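You operate a simulated robot arm through the tools that you are given. There is no shell and no other tool.

You are at the controls of a simulated robot arm. One attempt, no reset.

JOB
Press the teal bush into the bearing block with the screw press.
Fine: down to its flange, which stays on top; block on to the blue rubber pad; leave the press knob turned up and the tray out.

The check looks at the end state, three seconds after you hand in, the way a careful person would. Anything else that was tipped, shoved, dropped, spilled or broken makes it a failure.

ROBOT AND FRAMES
A 7-joint arm with a two-finger parallel gripper, fixed in place. Base frame: the origin is on the floor under the middle of its stand, x ahead of it, y to its left, z up. Readings come in m, degrees, newtons and seconds.
With the tool pointing down near the work surface it reaches from about 0.2 to 0.68 m from the base axis. Its first joint turns from -66.0 to 66.0 degrees. Payload 2.4 kg.
Tool frame: the origin (TCP) lies between the finger pads and is the grasp point; the fingertips stand 0.03 m ahead of it; z points along the fingers, y is the line along which they close. The gripper opens to 0.094 m. The fingers are 0.028 m wide and 0.01 m thick; the gripper's body (0.05 by 0.096 m) begins 0.055 m behind the TCP.
Orientation is told as [roll, pitch, yaw] about the base's x, y, z axes, in that order, counted from this pose: with the fingers straight down and closing along the base's y, the tool's x points along the base's -x, its y along +y and its z along -z.

CONTROLS
- The arm moves only by the tool step_arm. Its arguments are lists of equal length, an entry for each row: "claw": the gripper command, from -1 (shut) to 1 (fully open), values between in proportion; "offset": the shift along the base's x, y, z in units of 40 mm (1.0 is 40 mm), a list of three; "turn": the turn, a rotation vector about the base's x, y, z in units of 4 degrees (1.0 is 4 degrees), a list of three. In form: {"claw": [claw, ...], "offset": [[tx, ty, tz], ...], "turn": [[rx, ry, rz], ...]}. A call has 1 to 20 rows; each row shifts and turns the commanded pose from where the row before left it. A call with a number of a shift or a turn outside -1 to 1 is refused whole. Each row takes 0.2 s and may step no farther than 0.05 m and 8.6 degrees from the row before; otherwise, or with a gripper value out of range, the whole call is refused. A pose out of reach is approached as far as the arm can. The call stops where the force on the tool passes 40 N (or 10 N more than at its start, if that is more) or the arm is blocked; 0.2 s more then pass. The fingers move at their own pace (about 0.153 m/s each) and stop on an object; they squeeze with about 24 N. The grip force told is the motor's: it shows also when the fingers shut on nothing. Time passes only in rows, and 0.2 s behind the last, so rows that do not move let the fingers close. It gives the time, the measured TCP pose, the force on the tool (base axes), the opening and the grip force at its end, in the units of the frame above (readings bear some noise), with the torque about the TCP (base axes, N m) and any sound that the robot's microphone picked up.
- Cameras (640 x 400 px; columns grow to the right, rows downward): "scene" is fixed at [0.0433, 0.4709, 1.442]; the picture's right is [-0.77, -0.64, 0.00], its down [-0.41, 0.49, -0.77] and it looks along [0.49, -0.59, -0.64] (base axes); focal length 308 px, centre (320, 200). "wrist" rides on the gripper at [0.076, 0.014, -0.102] in the tool frame; the picture's right is [-0.18, 0.98, 0.00], its down [-0.75, -0.14, -0.64] and it looks along [-0.63, -0.12, 0.77] (tool axes); focal length 243 px, centre (320, 200). There is no depth. A picture from a camera that has moved, and an enlarged one, comes with that camera's place and axes in the base frame and with its lens. The place of the scene camera against the robot may be out by one fixed shift of up to 0.012 m in any direction.
- grab_frame(camera): a new picture of that camera. No time passes.
- close_up(camera, box): a new picture of the part [left, top, right, bottom] of that camera's present view, enlarged. No time passes.
- close_job(): hands the job in; it is judged then, once.

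Nothing tells you positions but the pictures and the camera data. Unless the task says otherwise, let go and move clear before handing in.

The tools are called after "Emit:" by a JSON object that holds its "op" and its "data". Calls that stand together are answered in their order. step_arm: Moves the arm, as the interface text tells. Its arguments: {"type":"object","properties":{"claw":{"type":"array","items":{"type":"number"}},"offset":{"type":"array","items":{"type":"array","items":{"type":"number"}}},"turn":{"type":"array","items":{"type":"array","items":{"type":"number"}}}},"required":["claw","offset","turn"]} The other tools are called the same way: grab_frame (camera) takes a picture; close_up (camera, box) takes an enlarged picture of a part of a camera's view; close_job () hands the job in.

At the start:

```text
t: 0.0
position: [0.2788, 0.168, 1.2044]
orientation: [-0.1, 0.0, 0.0]
ft_force: [-0.3, 0.2, 0.6]
wrist_torque: [0.0, 0.02, 0.0]
finger_gap: 0.0938
finger_force: 0.1
```

scene: 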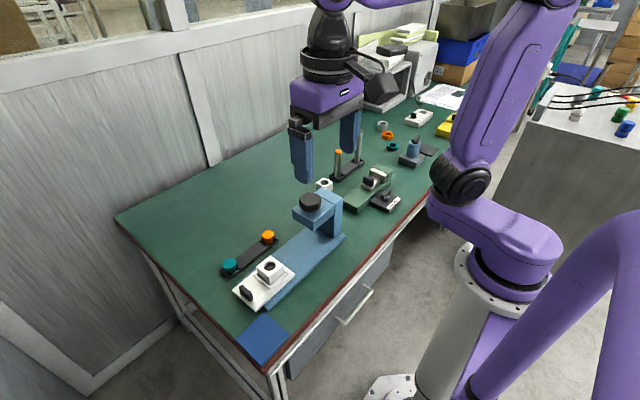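
wrist: 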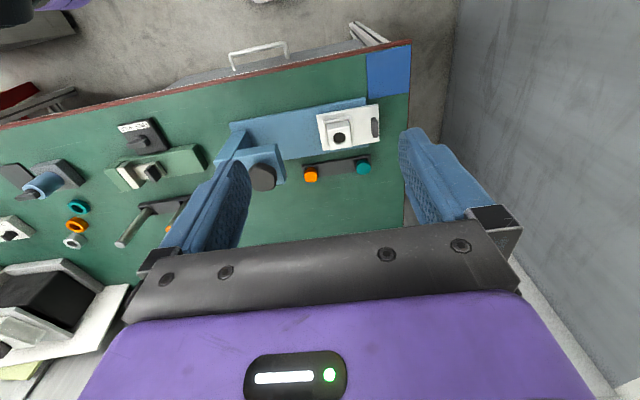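

I see a green bench with a blue screw press (black knob on top), a white tray pulled out with the bearing block on it, a dark rack with a teal and an orange bush, and a blue rubber pad at the bench corner. I'll take close-ups first to fix positions.

Emit:
{"op": "close_up", "data": {"camera": "scene", "box": [200, 160, 400, 380]}}

Emit:
{"op": "close_up", "data": {"camera": "scene", "box": [220, 220, 310, 310]}}

Emit:
{"op": "close_up", "data": {"camera": "wrist", "box": [220, 40, 430, 200]}}

Emit:
{"op": "close_up", "data": {"camera": "scene", "box": [320, 90, 460, 220]}}

```text
1.82 times, centred on (300, 270) of scene
camera zoom: at [0.0433, 0.4709, 1.442], right [-0.77, -0.64, 0.0], down [-0.41, 0.49, -0.77], along [0.49, -0.59, -0.64], focal length 559 px, centre (356, 73)
```

zoom: 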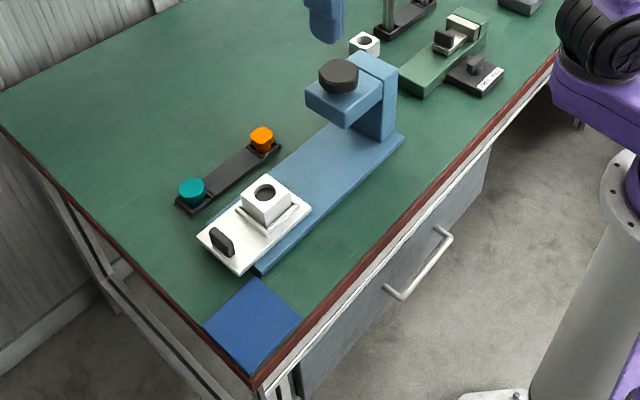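

```text
4.44 times, centred on (265, 265) of scene
camera zoom: at [0.0433, 0.4709, 1.442], right [-0.77, -0.64, 0.0], down [-0.41, 0.49, -0.77], along [0.49, -0.59, -0.64], focal length 1367 px, centre (564, -89)
```

zoom: 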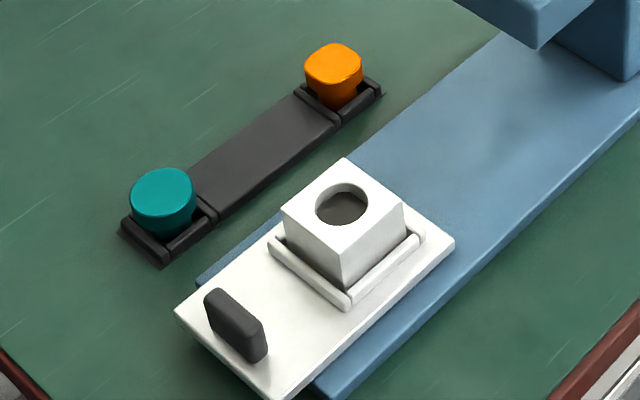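

```text
2.50 times, centred on (325, 120) of wrist
camera zoom: at [0.2029, 0.1823, 1.307], right [0.18, 0.98, 0.0], down [0.75, -0.14, 0.64], along [0.63, -0.12, -0.77], focal length 606 px, centre (308, 400)
```

zoom: 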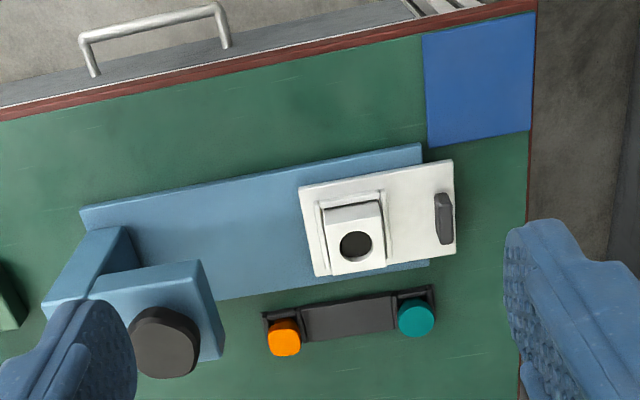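

```text
3.08 times, centred on (390, 155) of scene
camera zoom: at [0.0433, 0.4709, 1.442], right [-0.77, -0.64, 0.0], down [-0.41, 0.49, -0.77], along [0.49, -0.59, -0.64], focal length 946 px, centre (105, 338)
```

zoom: 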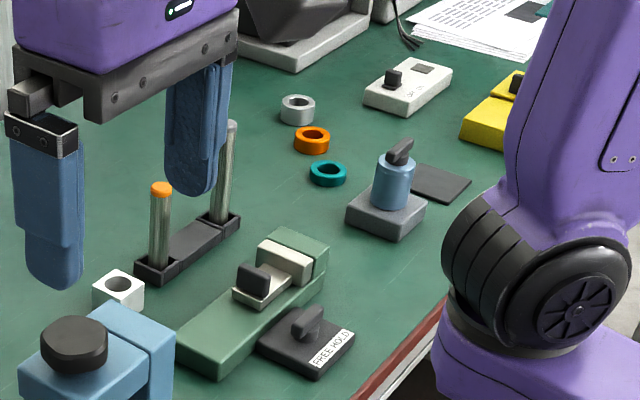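

The teal bush appears to sit at one end of a dark rack beside the press, and the block sits in a nest on the pulled-out tray. I'll lower the arm, staying above the press, to get better views from a second viewpoint for triangulation.

Emit:
{"op": "step_arm", "data": {"claw": [1, 1, 1, 1, 1], "offset": [[-0.2, 0.2, -0.9], [-0.2, 0.2, -0.9], [-0.2, 0.2, -0.9], [-0.12, 0.2, -0.9], [0, 0, 0]], "turn": [[0, 0, 0], [0, 0, 0], [0, 0, 0], [0, 0, 0], [0, 0, 0]]}}

Emit:
{"op": "grab_frame", "data": {"camera": "wrist"}}

Emit:
{"op": "grab_frame", "data": {"camera": "scene"}}

```text
t: 1.2
position: [0.2506, 0.2003, 1.0621]
orientation: [0.0, 0.1, 0.1]
ft_force: [-0.6, 0.5, 0.3]
wrist_torque: [0.0, 0.01, -0.02]
finger_gap: 0.0939
finger_force: 0.1
```

```text
taken
camera wrist: at [0.1737, 0.2144, 1.1634], right [0.18, 0.98, 0.0], down [0.75, -0.14, 0.64], along [0.63, -0.12, -0.77], focal length 243 px, centre (320, 200)
```

wrist: 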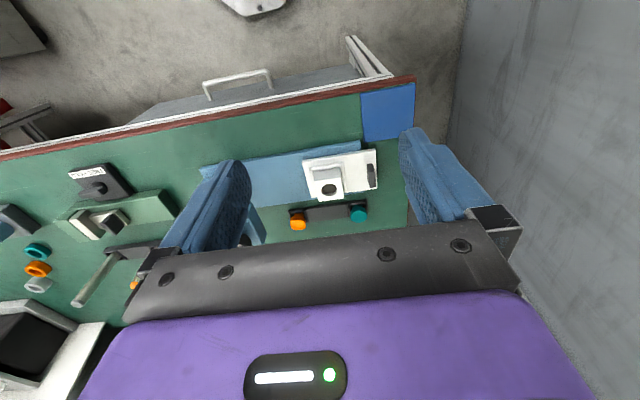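

```text
taken
```

scene: 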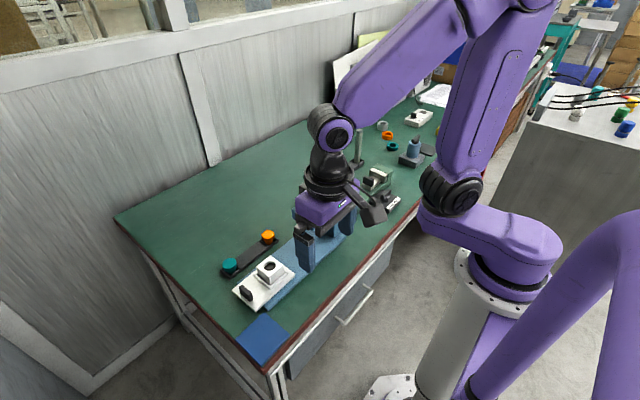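

The bush rack, block, tray, press and pad are all in the wrist view now. I'll zoom in on them to get exact pixel locations.

Emit:
{"op": "close_up", "data": {"camera": "wrist", "box": [280, 130, 400, 240]}}

Emit:
{"op": "close_up", "data": {"camera": "wrist", "box": [180, 70, 430, 240]}}

Emit:
{"op": "close_up", "data": {"camera": "scene", "box": [215, 225, 300, 285]}}

```text
3.64 times, centred on (340, 185) of wrist
camera zoom: at [0.1737, 0.2144, 1.1634], right [0.18, 0.98, 0.0], down [0.75, -0.14, 0.64], along [0.63, -0.12, -0.77], focal length 882 px, centre (247, 254)
```

zoom: 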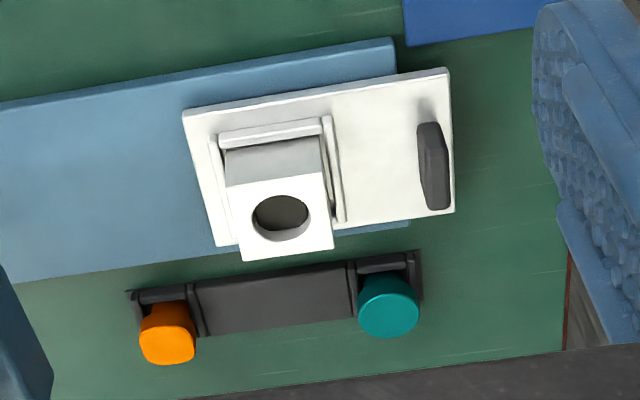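

```text
2.35 times, centred on (305, 155) of wrist
camera zoom: at [0.1737, 0.2144, 1.1634], right [0.18, 0.98, 0.0], down [0.75, -0.14, 0.64], along [0.63, -0.12, -0.77], focal length 571 px, centre (355, 306)
```

zoom: 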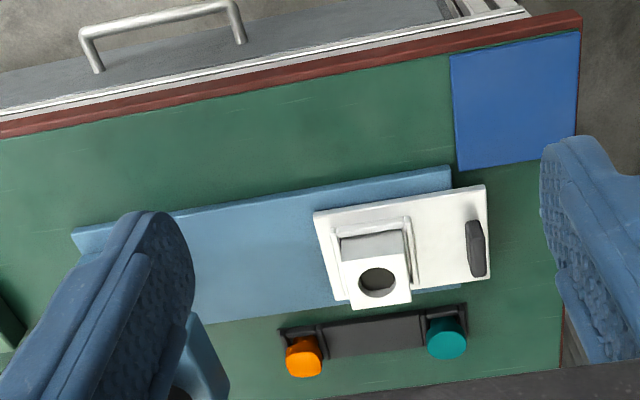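

```text
6.67 times, centred on (258, 255) of scene
camera zoom: at [0.0433, 0.4709, 1.442], right [-0.77, -0.64, 0.0], down [-0.41, 0.49, -0.77], along [0.49, -0.59, -0.64], focal length 2051 px, centre (737, -167)
```

zoom: 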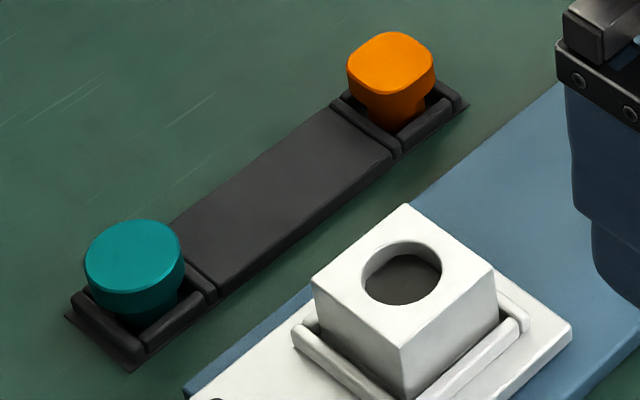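

Both bushes stand flange-up, and the teal one has a round flange; my first triangulation puts it near (0.55, 0.23, 0.77). I'll move the wrist closer above that area to refine the positions.

Emit:
{"op": "step_arm", "data": {"claw": [1, 1, 1, 1, 1, 1, 1, 1], "offset": [[1, 0.1, 0], [1, 0.1, 0], [1, 0.1, 0], [1, 0.1, 0], [0.6, 0.1, -0.6], [0.4, 0.1, -0.9], [0, 0, -0.9], [0, 0, 0]], "turn": [[0, 0, 0], [0, 0, 0], [0, 0, 0], [0, 0, 0], [0, 0, 0], [0, 0, 0], [0, 0, 0], [0, 0, 0]]}}

Emit:
{"op": "grab_frame", "data": {"camera": "wrist"}}

Emit:
{"op": "grab_frame", "data": {"camera": "scene"}}

```text
t: 3.0
position: [0.4489, 0.2227, 0.9618]
orientation: [0.0, 0.1, 0.0]
ft_force: [-0.1, 0.3, -0.7]
wrist_torque: [-0.02, -0.02, 0.04]
finger_gap: 0.0938
finger_force: 0.0
```

```text
taken
camera wrist: at [0.3714, 0.2377, 1.0641], right [0.18, 0.98, 0.0], down [0.75, -0.14, 0.64], along [0.63, -0.12, -0.77], focal length 243 px, centre (320, 200)
```

wrist: 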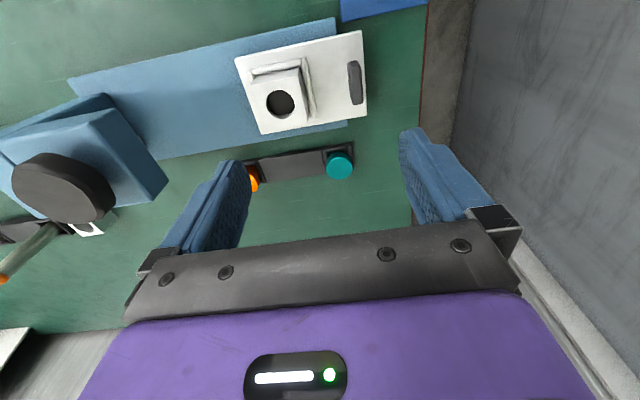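

```text
taken
```

scene: 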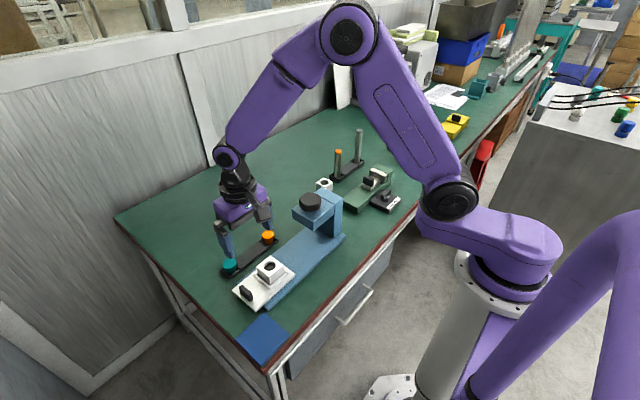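

The bushes now sit between the fingers in the wrist image, and the press knob is visible on the left. I'll enlarge both regions.

Emit:
{"op": "close_up", "data": {"camera": "wrist", "box": [220, 20, 380, 200]}}

Emit:
{"op": "close_up", "data": {"camera": "wrist", "box": [0, 60, 200, 250]}}

```text
2.22 times, centred on (300, 110) of wrist
camera zoom: at [0.3714, 0.2377, 1.0641], right [0.18, 0.98, 0.0], down [0.75, -0.14, 0.64], along [0.63, -0.12, -0.77], focal length 539 px, centre (364, 400)
```

zoom: 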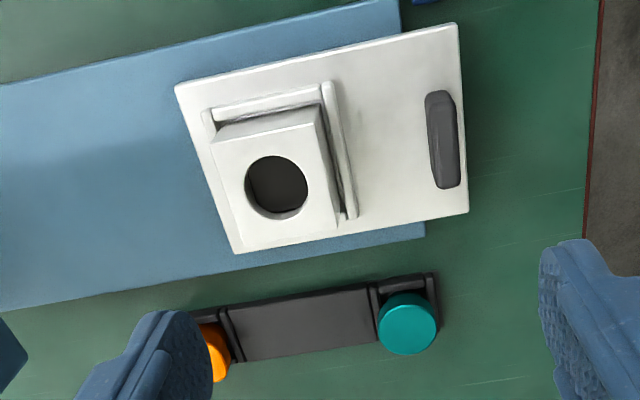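

```text
2.11 times, centred on (100, 155) of wrist
camera zoom: at [0.3714, 0.2377, 1.0641], right [0.18, 0.98, 0.0], down [0.75, -0.14, 0.64], along [0.63, -0.12, -0.77], focal length 511 px, centre (783, 295)
```

zoom: 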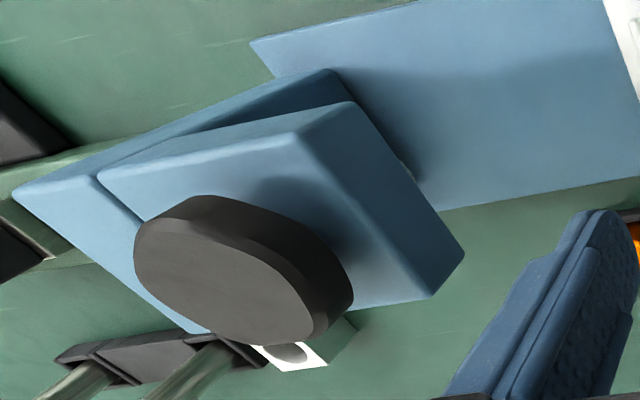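

The tray looks axis-aligned (x 0.406–0.497, y 0.136–0.276, top at z≈0.757), with the block hole near (0.450, 0.181, 0.80) and the bush near (0.555, 0.232, 0.77). Next I'll inspect the press head and ram from the scene camera, then from a better wrist angle.

Emit:
{"op": "close_up", "data": {"camera": "scene", "box": [280, 175, 360, 255]}}

Emit:
{"op": "step_arm", "data": {"claw": [1, 1, 1, 1, 1, 1], "offset": [[-0.8, -0.2, 0.6], [-0.8, -0.4, 0.5], [-0.8, -0.6, 0.5], [-0.6, -0.6, 0.4], [0, -0.2, 0], [0, 0, 0]], "turn": [[0, 0, 0], [0, 0, 0], [0, 0, 0], [0, 0, 0], [0, 0, 0], [0, 0, 0]]}}

Emit:
{"op": "grab_frame", "data": {"camera": "wrist"}}

```text
5.00 times, centred on (320, 215) of scene
camera zoom: at [0.0433, 0.4709, 1.442], right [-0.77, -0.64, 0.0], down [-0.41, 0.49, -0.77], along [0.49, -0.59, -0.64], focal length 1538 px, centre (320, 125)
```

zoom: 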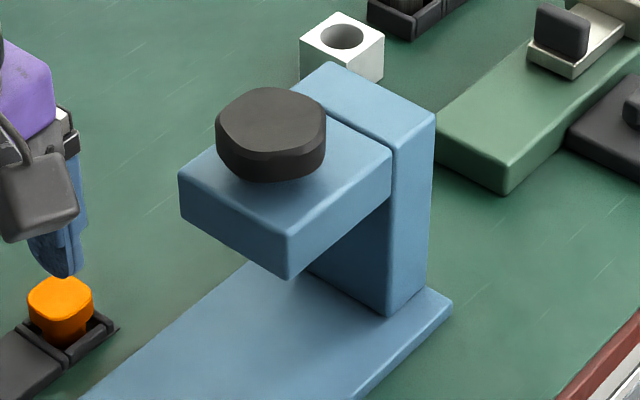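

```text
t: 4.4
position: [0.3317, 0.1446, 1.044]
orientation: [0.0, 0.0, 0.1]
ft_force: [-0.1, -0.7, -0.3]
wrist_torque: [-0.01, -0.03, -0.03]
finger_gap: 0.094
finger_force: 0.1
```

```text
taken
camera wrist: at [0.2553, 0.1587, 1.1464], right [0.18, 0.98, 0.0], down [0.75, -0.14, 0.64], along [0.63, -0.12, -0.77], focal length 243 px, centre (320, 200)
```

wrist: 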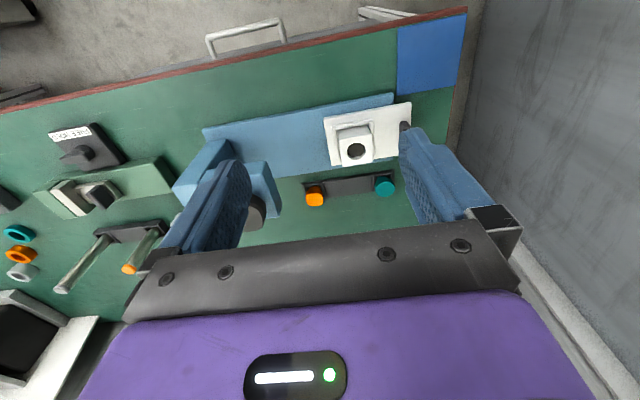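

The knob has a rounded-square outline and sits on the head near (0.45, 0.02, 0.92). I'll move the arm in -y at a safe height so the press is framed between the fingers.

Emit:
{"op": "step_arm", "data": {"claw": [1, 1, 1, 1, 1], "offset": [[0, -0.8, 0.2], [0, -0.8, 0], [0, -0.8, 0], [0, -0.6, 0], [0, 0, 0]], "turn": [[0, 0, 0], [0, 0, 0], [0, 0, 0], [0, 0, 0], [0, 0, 0]]}}

Emit:
{"op": "grab_frame", "data": {"camera": "wrist"}}

Emit:
{"op": "close_up", "data": {"camera": "wrist", "box": [220, 60, 420, 230]}}

```text
t: 5.6
position: [0.3295, 0.0256, 1.0511]
orientation: [0.0, 0.0, -0.1]
ft_force: [-0.5, 0.6, 0.2]
wrist_torque: [0.01, 0.01, -0.04]
finger_gap: 0.0939
finger_force: 0.0
```

```text
taken
camera wrist: at [0.2537, 0.0402, 1.154], right [0.18, 0.98, 0.0], down [0.75, -0.14, 0.64], along [0.63, -0.12, -0.77], focal length 243 px, centre (320, 200)
```

wrist: 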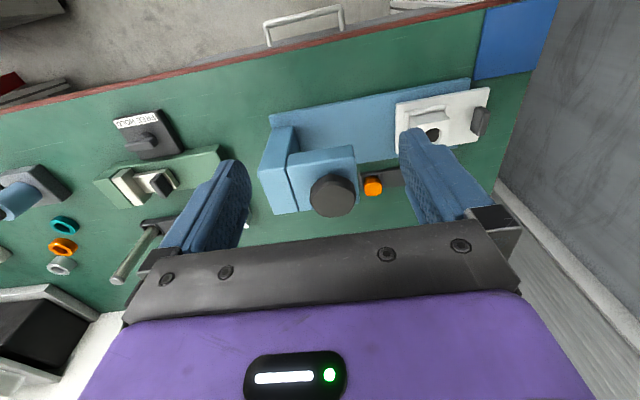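

```text
2.35 times, centred on (320, 145) of wrist
camera zoom: at [0.2537, 0.0402, 1.154], right [0.18, 0.98, 0.0], down [0.75, -0.14, 0.64], along [0.63, -0.12, -0.77], focal length 571 px, centre (320, 329)
```

zoom: 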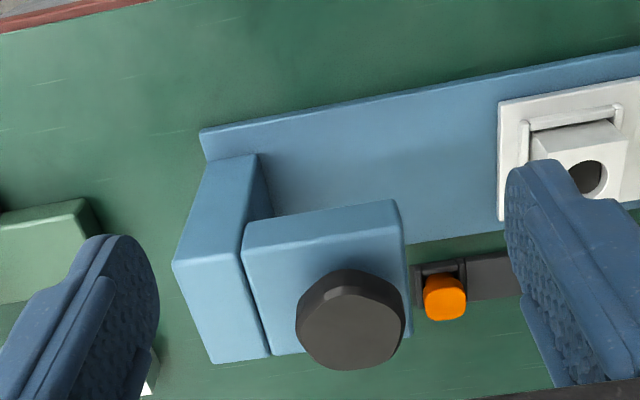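

The knob top triangulates to about (0.446, 0.021, 0.921), the head bottom is near z≈0.854, and its front face is at y≈0.054. Next I'll go over the teal bush while yawing to -90°, so the fingers close along x and the camera sits on the +y side.

Emit:
{"op": "step_arm", "data": {"claw": [1, 1, 1, 1, 1, 1, 1, 1, 1, 1, 1, 1, 1, 1, 1, 1, 1, 1, 1, 1], "offset": [[0, 0.86, 0], [0, 0.86, 0], [0, 0.86, 0], [0, 0.86, 0], [0, 0.86, 0], [0, 0.86, 0], [0.705, 0, -0.3], [0.705, 0, -0.3], [0.705, 0, -0.3], [0.705, 0, -0.3], [0.705, 0, -0.3], [0.705, 0, -0.3], [0.705, 0, -0.3], [0.705, 0, -0.3], [0, 0, 0], [0, 0, 0], [0, 0, 0], [0, 0, 0], [0, 0, 0], [0, 0, 0]], "turn": [[0, 0, -1], [0, 0, -1], [0, 0, -1], [0, 0, -1], [0, 0, -1], [0, 0, -1], [0, 0, -1], [0, 0, -1], [0, 0, -1], [0, 0, -1], [0, 0, -1], [0, 0, -1], [0, 0, -1], [0, 0, -1], [0, 0, -1], [0, 0, -1], [0, 0, -1], [0, 0, -1], [0, 0, -1], [0, 0, -1]]}}

Emit:
{"op": "step_arm", "data": {"claw": [1, 1, 1, 1], "offset": [[0, 0, -0.3], [0, 0, -0.3], [0, 0, -0.4], [0, 0, 0]], "turn": [[0, 0, -1], [0, 0, -1], [0, 0, -0.5], [0, 0, 0]]}}

Emit:
{"op": "grab_frame", "data": {"camera": "wrist"}}

Emit:
{"op": "grab_frame", "data": {"camera": "scene"}}

```text
t: 9.8
position: [0.5564, 0.2302, 0.956]
orientation: [0.1, -0.1, -80.1]
ft_force: [-1.1, -0.2, -1.1]
wrist_torque: [0.03, 0.0, 0.0]
finger_gap: 0.0939
finger_force: 0.0
```

```text
t: 10.8
position: [0.5559, 0.2293, 0.9149]
orientation: [-0.1, 0.0, -89.9]
ft_force: [0.4, 0.4, 0.3]
wrist_torque: [0.01, 0.0, 0.03]
finger_gap: 0.0939
finger_force: 0.1
```

```text
taken
camera wrist: at [0.5706, 0.3061, 1.0164], right [0.98, -0.18, 0.0], down [-0.14, -0.75, 0.64], along [-0.12, -0.63, -0.77], focal length 243 px, centre (320, 200)
```

wrist: 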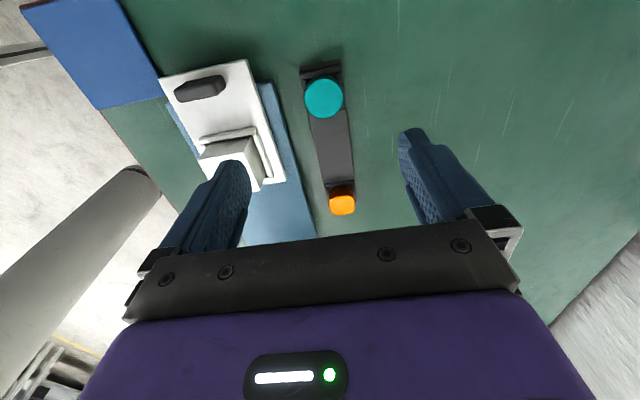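

```text
taken
```

scene: 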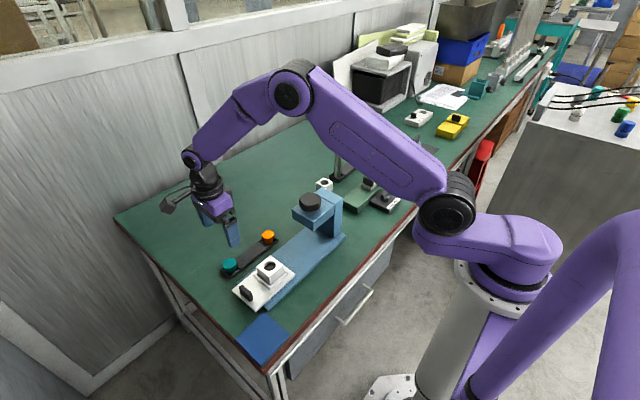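

Emit:
{"op": "close_up", "data": {"camera": "wrist", "box": [270, 50, 380, 220]}}

Emit:
{"op": "close_up", "data": {"camera": "wrist", "box": [140, 40, 320, 220]}}

```text
2.35 times, centred on (325, 135) of wrist
camera zoom: at [0.5706, 0.3061, 1.0164], right [0.98, -0.18, 0.0], down [-0.14, -0.75, 0.64], along [-0.12, -0.63, -0.77], focal length 571 px, centre (308, 353)
```

zoom: 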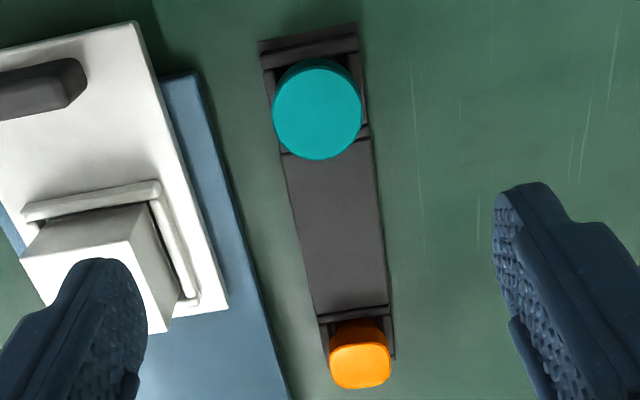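

```text
2.22 times, centred on (230, 130) of wrist
camera zoom: at [0.5706, 0.3061, 1.0164], right [0.98, -0.18, 0.0], down [-0.14, -0.75, 0.64], along [-0.12, -0.63, -0.77], focal length 539 px, centre (520, 356)
```

zoom: 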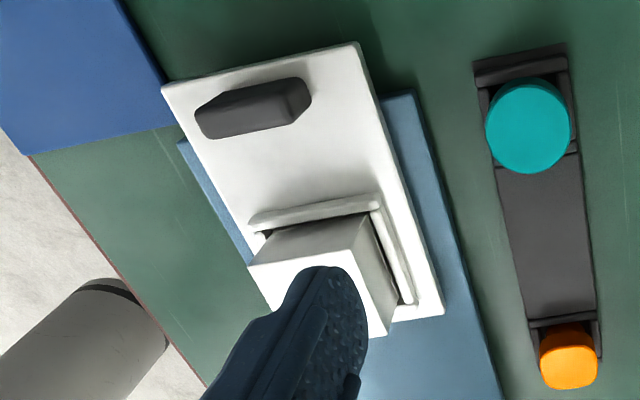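

The rack is clearly visible beneath the gripper, with the teal flange about 37 mm across near (0.560, 0.230). I'll narrow the gripper to about 60 mm and descend partway over the bush for a final alignment look.

Emit:
{"op": "step_arm", "data": {"claw": [0.28, 0.28, 0.28, 0.28], "offset": [[0.11, 0.02, -0.5], [0, 0, -0.6], [0, 0, -0.5], [0, 0, 0]], "turn": [[0, 0, 0], [0, 0, 0], [0, 0, 0], [0, 0, 0]]}}

Emit:
{"op": "grab_frame", "data": {"camera": "wrist"}}

Emit:
{"op": "close_up", "data": {"camera": "wrist", "box": [240, 60, 420, 230]}}

```text
t: 11.8
position: [0.5596, 0.2287, 0.8506]
orientation: [0.0, 0.0, -90.0]
ft_force: [0.2, -0.9, -1.5]
wrist_torque: [0.01, 0.02, 0.0]
finger_gap: 0.0601
finger_force: 0.0
```

```text
taken
camera wrist: at [0.5742, 0.306, 0.9529], right [0.98, -0.18, 0.0], down [-0.14, -0.75, 0.64], along [-0.12, -0.63, -0.77], focal length 243 px, centre (320, 200)
```

wrist: 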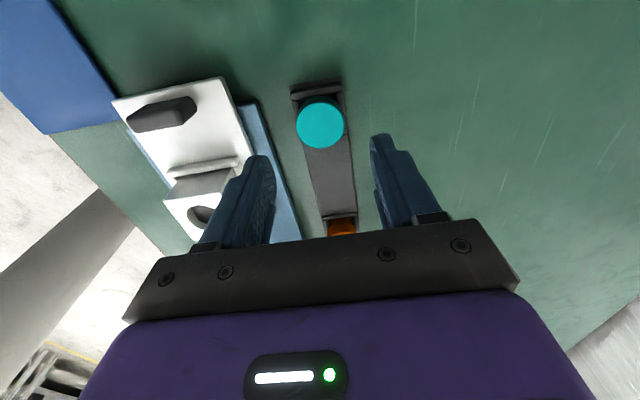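

```text
2.35 times, centred on (330, 145) of wrist
camera zoom: at [0.5742, 0.306, 0.9529], right [0.98, -0.18, 0.0], down [-0.14, -0.75, 0.64], along [-0.12, -0.63, -0.77], focal length 571 px, centre (296, 329)
```

zoom: 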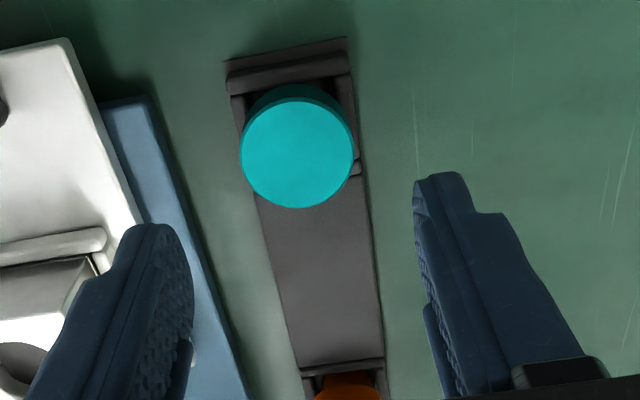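

The flange centre resolves to roughly (0.5605, 0.2315) with its top near z≈0.77, and the fingers will pass outside the rack. I'll descend so the fingertips straddle only the flange, then check visually before closing.

Emit:
{"op": "step_arm", "data": {"claw": [0.28, 0.28, 0.28, 0.28], "offset": [[0.025, 0.07, -0.6], [0, 0, -0.5], [0, 0, -0.3], [0, 0, 0]], "turn": [[0, 0, 0], [0, 0, 0], [0, 0, 0], [0, 0, 0]]}}

Emit:
{"op": "grab_frame", "data": {"camera": "wrist"}}

Emit:
{"op": "close_up", "data": {"camera": "wrist", "box": [250, 80, 410, 220]}}

Emit:
{"op": "close_up", "data": {"camera": "scene", "box": [190, 200, 300, 300]}}

```text
t: 12.8
position: [0.5623, 0.233, 0.7962]
orientation: [-0.1, 0.0, -90.0]
ft_force: [1.0, 0.5, 0.0]
wrist_torque: [-0.01, -0.03, 0.0]
finger_gap: 0.0603
finger_force: 0.0
```

```text
taken
camera wrist: at [0.5758, 0.3088, 0.898], right [0.98, -0.18, 0.0], down [-0.14, -0.75, 0.64], along [-0.12, -0.63, -0.77], focal length 243 px, centre (320, 200)
```

wrist: 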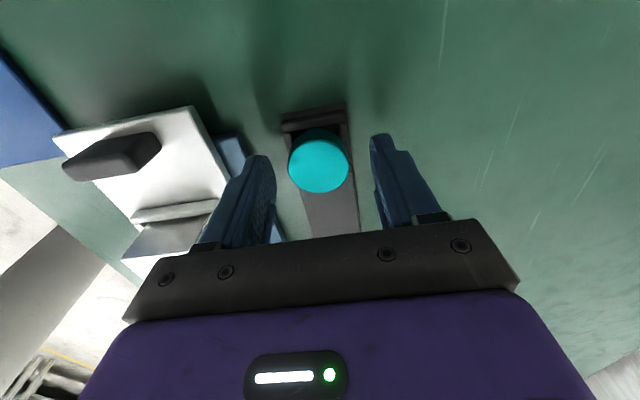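

```text
2.86 times, centred on (330, 150) of wrist
camera zoom: at [0.5758, 0.3088, 0.898], right [0.98, -0.18, 0.0], down [-0.14, -0.75, 0.64], along [-0.12, -0.63, -0.77], focal length 693 px, centre (291, 343)
```

zoom: 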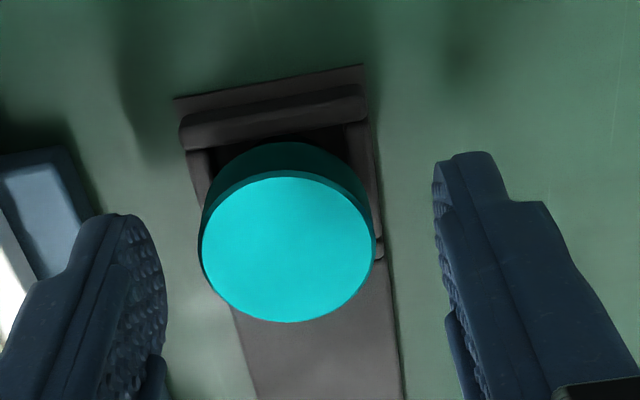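

```text
4.00 times, centred on (245, 250) of scene
camera zoom: at [0.0433, 0.4709, 1.442], right [-0.77, -0.64, 0.0], down [-0.41, 0.49, -0.77], along [0.49, -0.59, -0.64], focal length 1230 px, centre (620, 0)
```

zoom: 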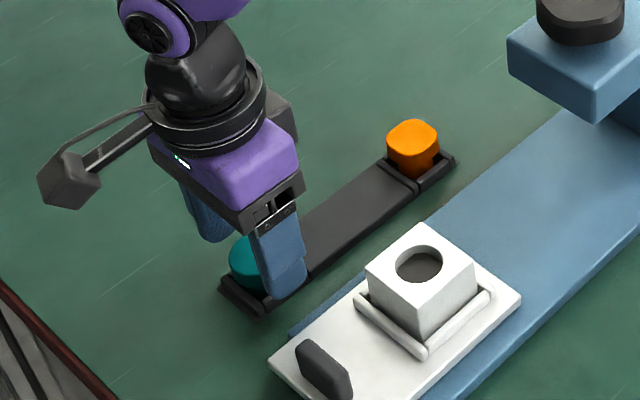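

The flange is centred between the fingers, with its top at z≈0.773, and the tips overlap it only slightly. I'll lower about 4 mm more and close gently on the flange.

Emit:
{"op": "step_arm", "data": {"claw": [0.28, 0.28, -0.1, -0.3, -0.5, -0.5], "offset": [[0, 0, -0.1], [0, 0, 0], [0, 0, 0], [0, 0, 0], [0, 0, 0], [0, 0, 0]], "turn": [[0, 0, 0], [0, 0, 0], [0, 0, 0], [0, 0, 0], [0, 0, 0], [0, 0, 0]]}}

Emit:
{"op": "close_up", "data": {"camera": "wrist", "box": [250, 80, 410, 220]}}

Emit:
{"op": "close_up", "data": {"camera": "scene", "box": [190, 200, 300, 300]}}

```text
t: 14.2
position: [0.5618, 0.2328, 0.7938]
orientation: [0.0, -0.1, -90.0]
ft_force: [-0.4, 1.0, 1.9]
wrist_torque: [-0.01, -0.01, 0.01]
finger_gap: 0.0365
finger_force: 24.2
```

```text
2.86 times, centred on (330, 150) of wrist
camera zoom: at [0.5759, 0.3096, 0.8947], right [0.98, -0.18, 0.0], down [-0.14, -0.75, 0.64], along [-0.12, -0.63, -0.77], focal length 693 px, centre (291, 343)
```

zoom: 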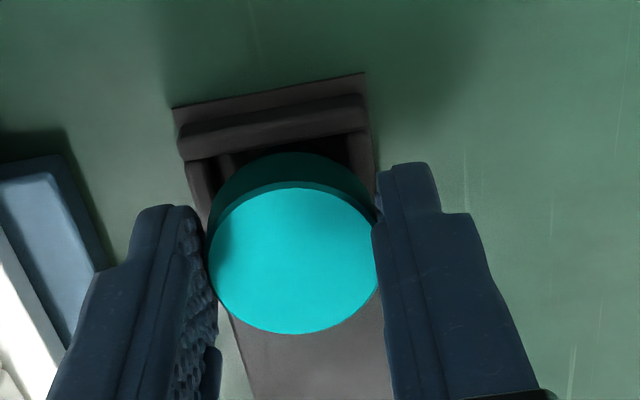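

```text
4.00 times, centred on (245, 250) of scene
camera zoom: at [0.0433, 0.4709, 1.442], right [-0.77, -0.64, 0.0], down [-0.41, 0.49, -0.77], along [0.49, -0.59, -0.64], focal length 1230 px, centre (620, 0)
```

zoom: 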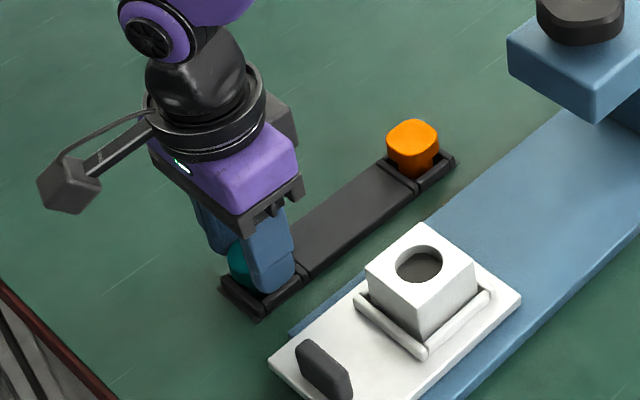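

The fingers hold the flange at a 36.5 mm gap with 24 N. I'll lift straight up and check that the bush came out cleanly.

Emit:
{"op": "step_arm", "data": {"claw": [-0.5, -0.5, -0.5, -0.5, -0.5], "offset": [[0, 0, 0.3], [0, 0, 0.6], [0, 0, 0.8], [0, 0, 0.8], [0, 0, 0]], "turn": [[0, 0, 0], [0, 0, 0], [0, 0, 0], [0, 0, 0], [0, 0, 0]]}}

Emit:
{"op": "close_up", "data": {"camera": "scene", "box": [190, 180, 310, 300]}}

Emit:
{"op": "close_up", "data": {"camera": "wrist", "box": [200, 60, 420, 250]}}

```text
t: 15.4
position: [0.5618, 0.2342, 0.8928]
orientation: [-0.1, 0.0, -90.0]
ft_force: [1.4, -0.6, -0.3]
wrist_torque: [0.03, 0.03, 0.04]
finger_gap: 0.0367
finger_force: 23.8
```

```text
3.33 times, centred on (250, 240) of scene
camera zoom: at [0.0433, 0.4709, 1.442], right [-0.77, -0.64, 0.0], down [-0.41, 0.49, -0.77], along [0.49, -0.59, -0.64], focal length 1025 px, centre (553, 67)
```

zoom: 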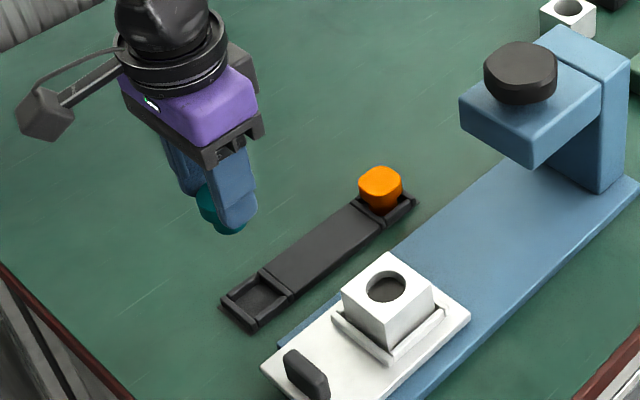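

```text
2.11 times, centred on (310, 155) of wrist
camera zoom: at [0.5759, 0.3118, 0.9947], right [0.98, -0.18, 0.0], down [-0.14, -0.75, 0.64], along [-0.12, -0.63, -0.77], focal length 511 px, centre (341, 295)
```

zoom: 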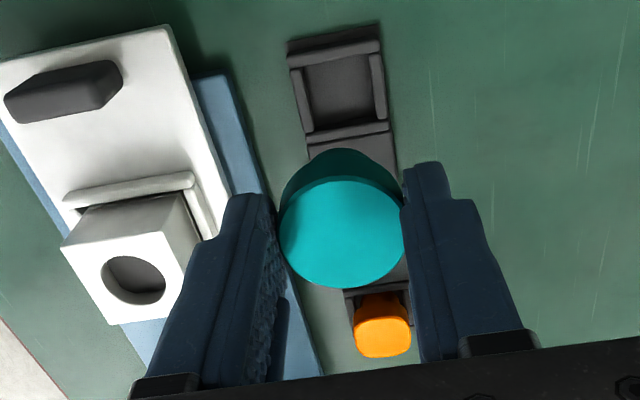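

The bush is held level and the nest is empty. The hole reads about (0.4495, 0.180, 0.80), so I'll move above the block and check alignment there.

Emit:
{"op": "step_arm", "data": {"claw": [-0.5, -0.5, -0.5, -0.5, -0.5, -0.5], "offset": [[-0.7, -0.3, 0.05], [-0.7, -0.3, 0.05], [-0.7, -0.3, 0.05], [-0.7, -0.38, 0.05], [0, 0, 0], [0, 0, 0]], "turn": [[0, 0, 0], [0, 0, 0], [0, 0, 0], [0, 0, 0], [0, 0, 0], [0, 0, 0]]}}

Emit:
{"op": "grab_frame", "data": {"camera": "wrist"}}

Emit:
{"op": "close_up", "data": {"camera": "wrist", "box": [240, 60, 400, 220]}}

Emit:
{"op": "close_up", "data": {"camera": "scene", "box": [210, 190, 330, 310]}}

```text
t: 16.8
position: [0.448, 0.1837, 0.8996]
orientation: [0.0, 0.0, -89.9]
ft_force: [-0.2, -1.0, 0.1]
wrist_torque: [-0.01, 0.02, 0.0]
finger_gap: 0.0363
finger_force: 23.8
```

```text
taken
camera wrist: at [0.4618, 0.2601, 1.002], right [0.98, -0.18, 0.0], down [-0.14, -0.75, 0.64], along [-0.12, -0.63, -0.77], focal length 243 px, centre (320, 200)
```

wrist: 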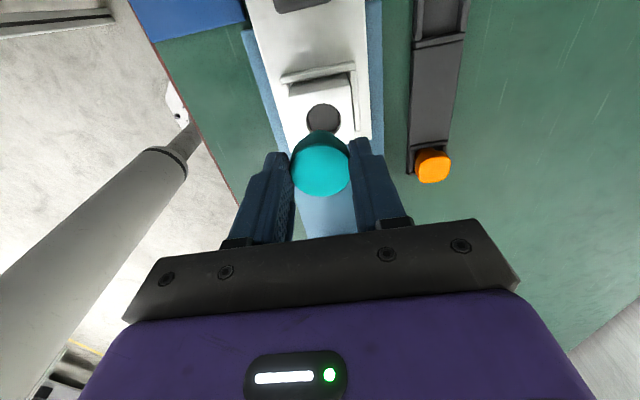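

```text
2.50 times, centred on (320, 140) of wrist
camera zoom: at [0.4618, 0.2601, 1.002], right [0.98, -0.18, 0.0], down [-0.14, -0.75, 0.64], along [-0.12, -0.63, -0.77], focal length 606 px, centre (320, 350)
```

zoom: 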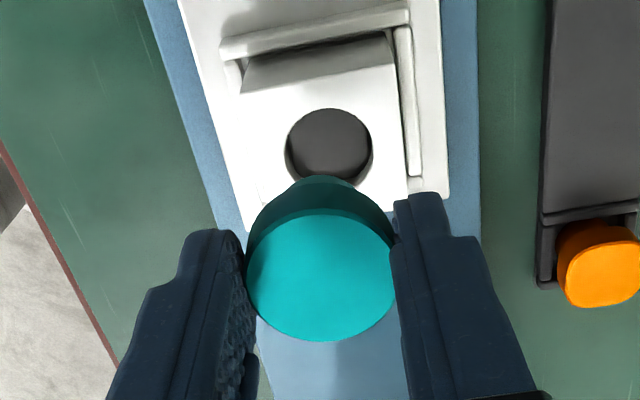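

```text
3.33 times, centred on (270, 250) of scene
camera zoom: at [0.0433, 0.4709, 1.442], right [-0.77, -0.64, 0.0], down [-0.41, 0.49, -0.77], along [0.49, -0.59, -0.64], focal length 1025 px, centre (487, 33)
```

zoom: 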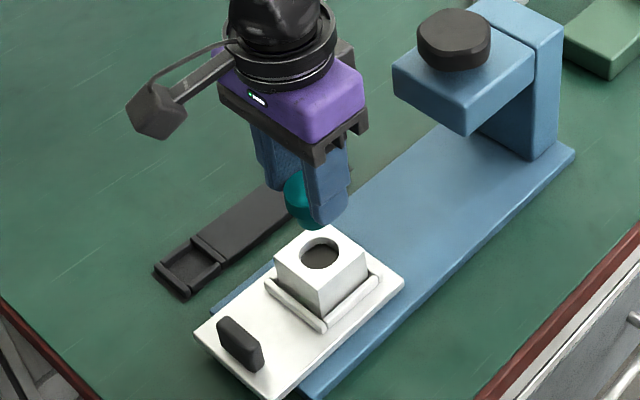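

The bush is hovering just above and slightly -x of the hole. I'll zoom further from both cameras to get the small correction exactly right.

Emit:
{"op": "close_up", "data": {"camera": "scene", "box": [245, 225, 305, 285]}}

Emit:
{"op": "close_up", "data": {"camera": "wrist", "box": [280, 80, 370, 160]}}

Emit:
{"op": "close_up", "data": {"camera": "wrist", "box": [270, 120, 370, 210]}}

```text
6.67 times, centred on (275, 255) of scene
camera zoom: at [0.0433, 0.4709, 1.442], right [-0.77, -0.64, 0.0], down [-0.41, 0.49, -0.77], along [0.49, -0.59, -0.64], focal length 2051 px, centre (620, -167)
```

zoom: 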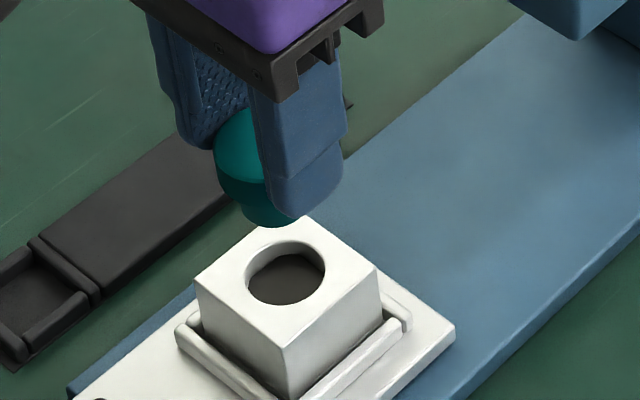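

```text
5.00 times, centred on (325, 120) of wrist
camera zoom: at [0.4618, 0.2601, 1.002], right [0.98, -0.18, 0.0], down [-0.14, -0.75, 0.64], along [-0.12, -0.63, -0.77], focal length 1213 px, centre (295, 600)
```

zoom: 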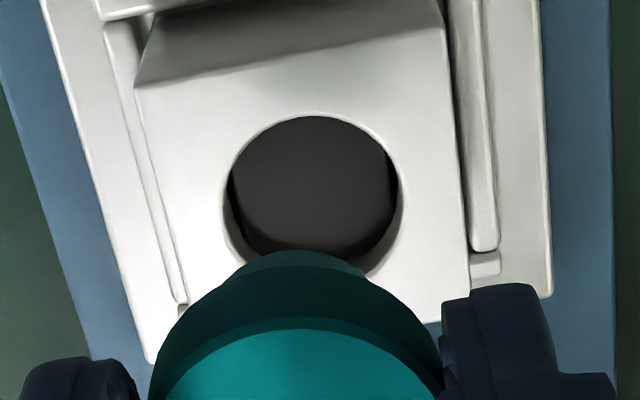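

```text
4.44 times, centred on (320, 165) of wrist
camera zoom: at [0.4618, 0.2601, 1.002], right [0.98, -0.18, 0.0], down [-0.14, -0.75, 0.64], along [-0.12, -0.63, -0.77], focal length 1078 px, centre (320, 356)
```

zoom: 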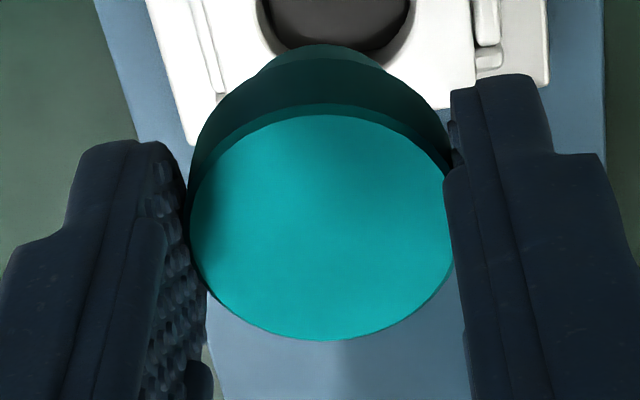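

From the two views, the bush needs about +2.2 mm in x and -1.5 mm in y to centre over the hole. I'll apply that, descend to just above the block, and recheck.

Emit:
{"op": "step_arm", "data": {"claw": [-0.5, -0.5, -0.5, -0.5], "offset": [[0.055, -0.037, -0.3], [0, 0, -0.4], [0, 0, -0.2], [0, 0, 0]], "turn": [[0, 0, 0], [0, 0, 0], [0, 0, 0], [0, 0, 0]]}}

Emit:
{"op": "close_up", "data": {"camera": "scene", "box": [245, 225, 305, 285]}}

Emit:
{"op": "close_up", "data": {"camera": "wrist", "box": [270, 90, 370, 180]}}

Emit:
{"op": "close_up", "data": {"camera": "wrist", "box": [240, 90, 400, 220]}}

```text
t: 17.8
position: [0.4516, 0.1793, 0.8653]
orientation: [0.0, 0.0, -89.9]
ft_force: [1.4, -0.9, -0.4]
wrist_torque: [-0.03, 0.02, 0.0]
finger_gap: 0.0365
finger_force: 24.2
```

```text
6.67 times, centred on (275, 255) of scene
camera zoom: at [0.0433, 0.4709, 1.442], right [-0.77, -0.64, 0.0], down [-0.41, 0.49, -0.77], along [0.49, -0.59, -0.64], focal length 2051 px, centre (620, -167)
```

zoom: 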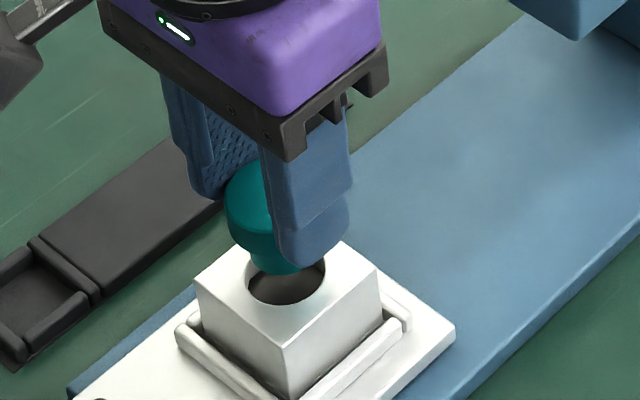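

```text
4.44 times, centred on (320, 135) of wrist
camera zoom: at [0.467, 0.2564, 0.9665], right [0.98, -0.18, 0.0], down [-0.14, -0.75, 0.64], along [-0.12, -0.63, -0.77], focal length 1078 px, centre (320, 489)
```

zoom: 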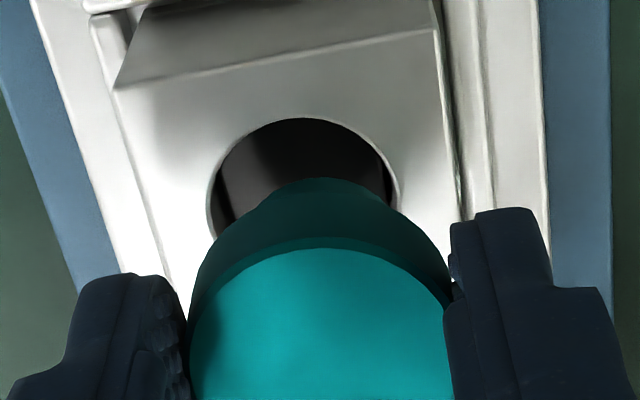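

```text
3.08 times, centred on (320, 155) of wrist
camera zoom: at [0.467, 0.2564, 0.9665], right [0.98, -0.18, 0.0], down [-0.14, -0.75, 0.64], along [-0.12, -0.63, -0.77], focal length 746 px, centre (320, 338)
```

zoom: 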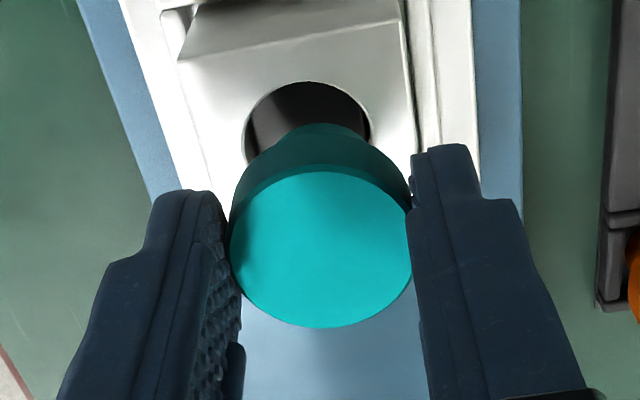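

The move went further than commanded; the images now put the hole at (0.450, 0.179) and the bush at about (0.4525, 0.176). I'll correct by about -2.5 mm in x and +2.7 mm in y, and let the arm settle.

Emit:
{"op": "step_arm", "data": {"claw": [-0.5, -0.5, -0.5, -0.5], "offset": [[0, 0, 0], [-0.062, 0.067, 0], [0, 0, 0], [0, 0, 0]], "turn": [[0, 0, 0], [0, 0, 0], [0, 0, 0], [0, 0, 0]]}}

Emit:
{"op": "close_up", "data": {"camera": "wrist", "box": [270, 90, 370, 180]}}

Emit:
{"op": "close_up", "data": {"camera": "wrist", "box": [240, 90, 400, 220]}}

Emit:
{"op": "close_up", "data": {"camera": "scene", "box": [245, 225, 305, 285]}}

```text
t: 18.8
position: [0.4502, 0.1832, 0.8662]
orientation: [0.0, 0.0, -90.0]
ft_force: [0.6, 0.2, 0.0]
wrist_torque: [0.03, 0.04, 0.01]
finger_gap: 0.0364
finger_force: 24.2
```

```text
4.44 times, centred on (320, 135) of wrist
camera zoom: at [0.4643, 0.2596, 0.9674], right [0.98, -0.18, 0.0], down [-0.14, -0.75, 0.64], along [-0.12, -0.63, -0.77], focal length 1078 px, centre (320, 489)
```

zoom: 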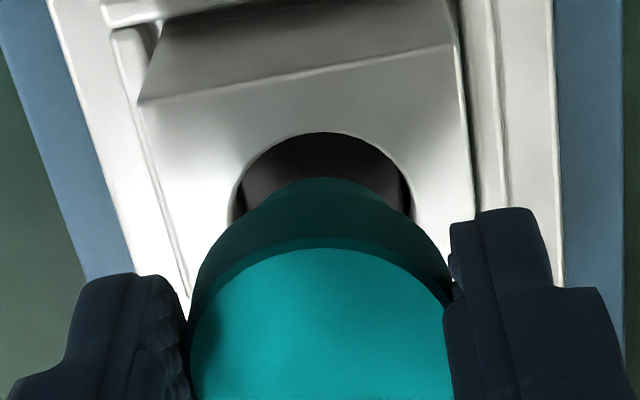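

```text
3.08 times, centred on (320, 155) of wrist
camera zoom: at [0.4643, 0.2596, 0.9674], right [0.98, -0.18, 0.0], down [-0.14, -0.75, 0.64], along [-0.12, -0.63, -0.77], focal length 746 px, centre (320, 338)
```

zoom: 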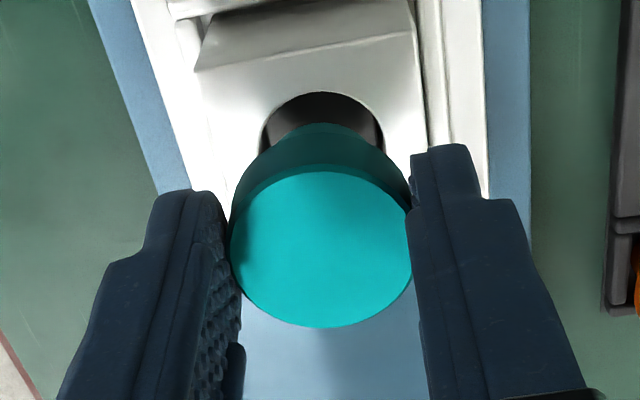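

```text
6.67 times, centred on (275, 255) of scene
camera zoom: at [0.0433, 0.4709, 1.442], right [-0.77, -0.64, 0.0], down [-0.41, 0.49, -0.77], along [0.49, -0.59, -0.64], focal length 2051 px, centre (620, -167)
```

zoom: 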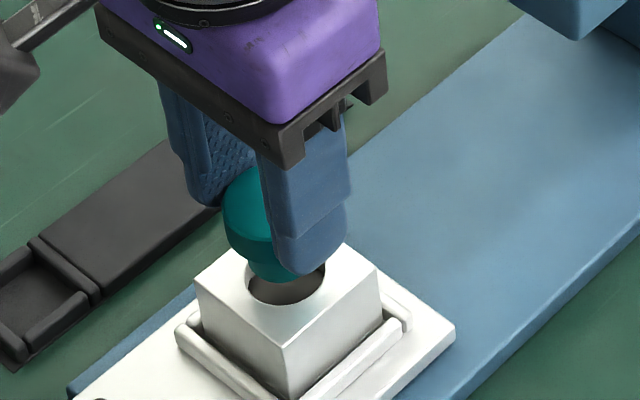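

The bush and hole centres now agree to within about 0.5 mm, and the bush tip is roughly 8 mm above the block. I'll lower in small steps while watching the force.

Emit:
{"op": "step_arm", "data": {"claw": [-0.5, -0.5, -0.5, -0.5, -0.5, -0.5], "offset": [[0, 0, -0.06], [0, 0, -0.06], [0, 0, -0.06], [0, 0, -0.06], [0, 0, 0], [0, 0, 0]], "turn": [[0, 0, 0], [0, 0, 0], [0, 0, 0], [0, 0, 0], [0, 0, 0], [0, 0, 0]]}}

Emit:
{"op": "close_up", "data": {"camera": "scene", "box": [245, 225, 305, 285]}}

Emit:
{"op": "close_up", "data": {"camera": "wrist", "box": [240, 90, 400, 220]}}

```text
t: 20.2
position: [0.4493, 0.1836, 0.8557]
orientation: [0.0, 0.0, -90.0]
ft_force: [-0.2, 0.3, -0.2]
wrist_torque: [0.0, -0.01, -0.03]
finger_gap: 0.0364
finger_force: 24.0
```

```text
6.67 times, centred on (275, 255) of scene
camera zoom: at [0.0433, 0.4709, 1.442], right [-0.77, -0.64, 0.0], down [-0.41, 0.49, -0.77], along [0.49, -0.59, -0.64], focal length 2051 px, centre (620, -167)
```

zoom: 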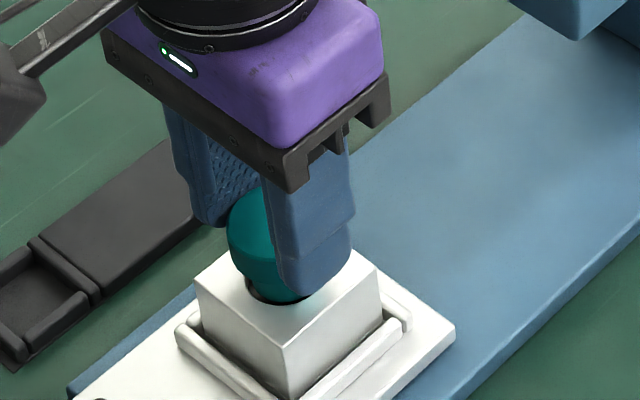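

```text
3.08 times, centred on (320, 155) of wrist
camera zoom: at [0.4632, 0.2602, 0.9572], right [0.98, -0.18, 0.0], down [-0.14, -0.75, 0.64], along [-0.12, -0.63, -0.77], focal length 746 px, centre (320, 338)
```

zoom: 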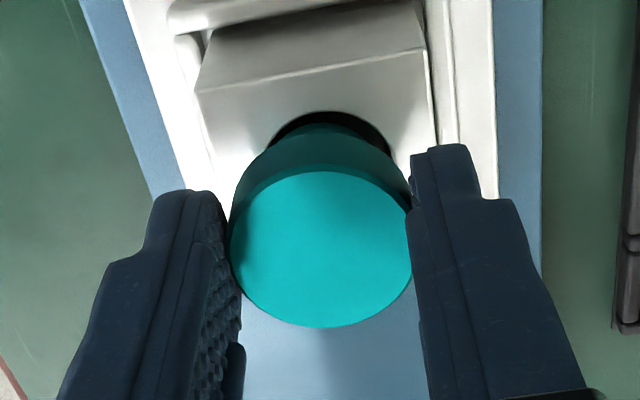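

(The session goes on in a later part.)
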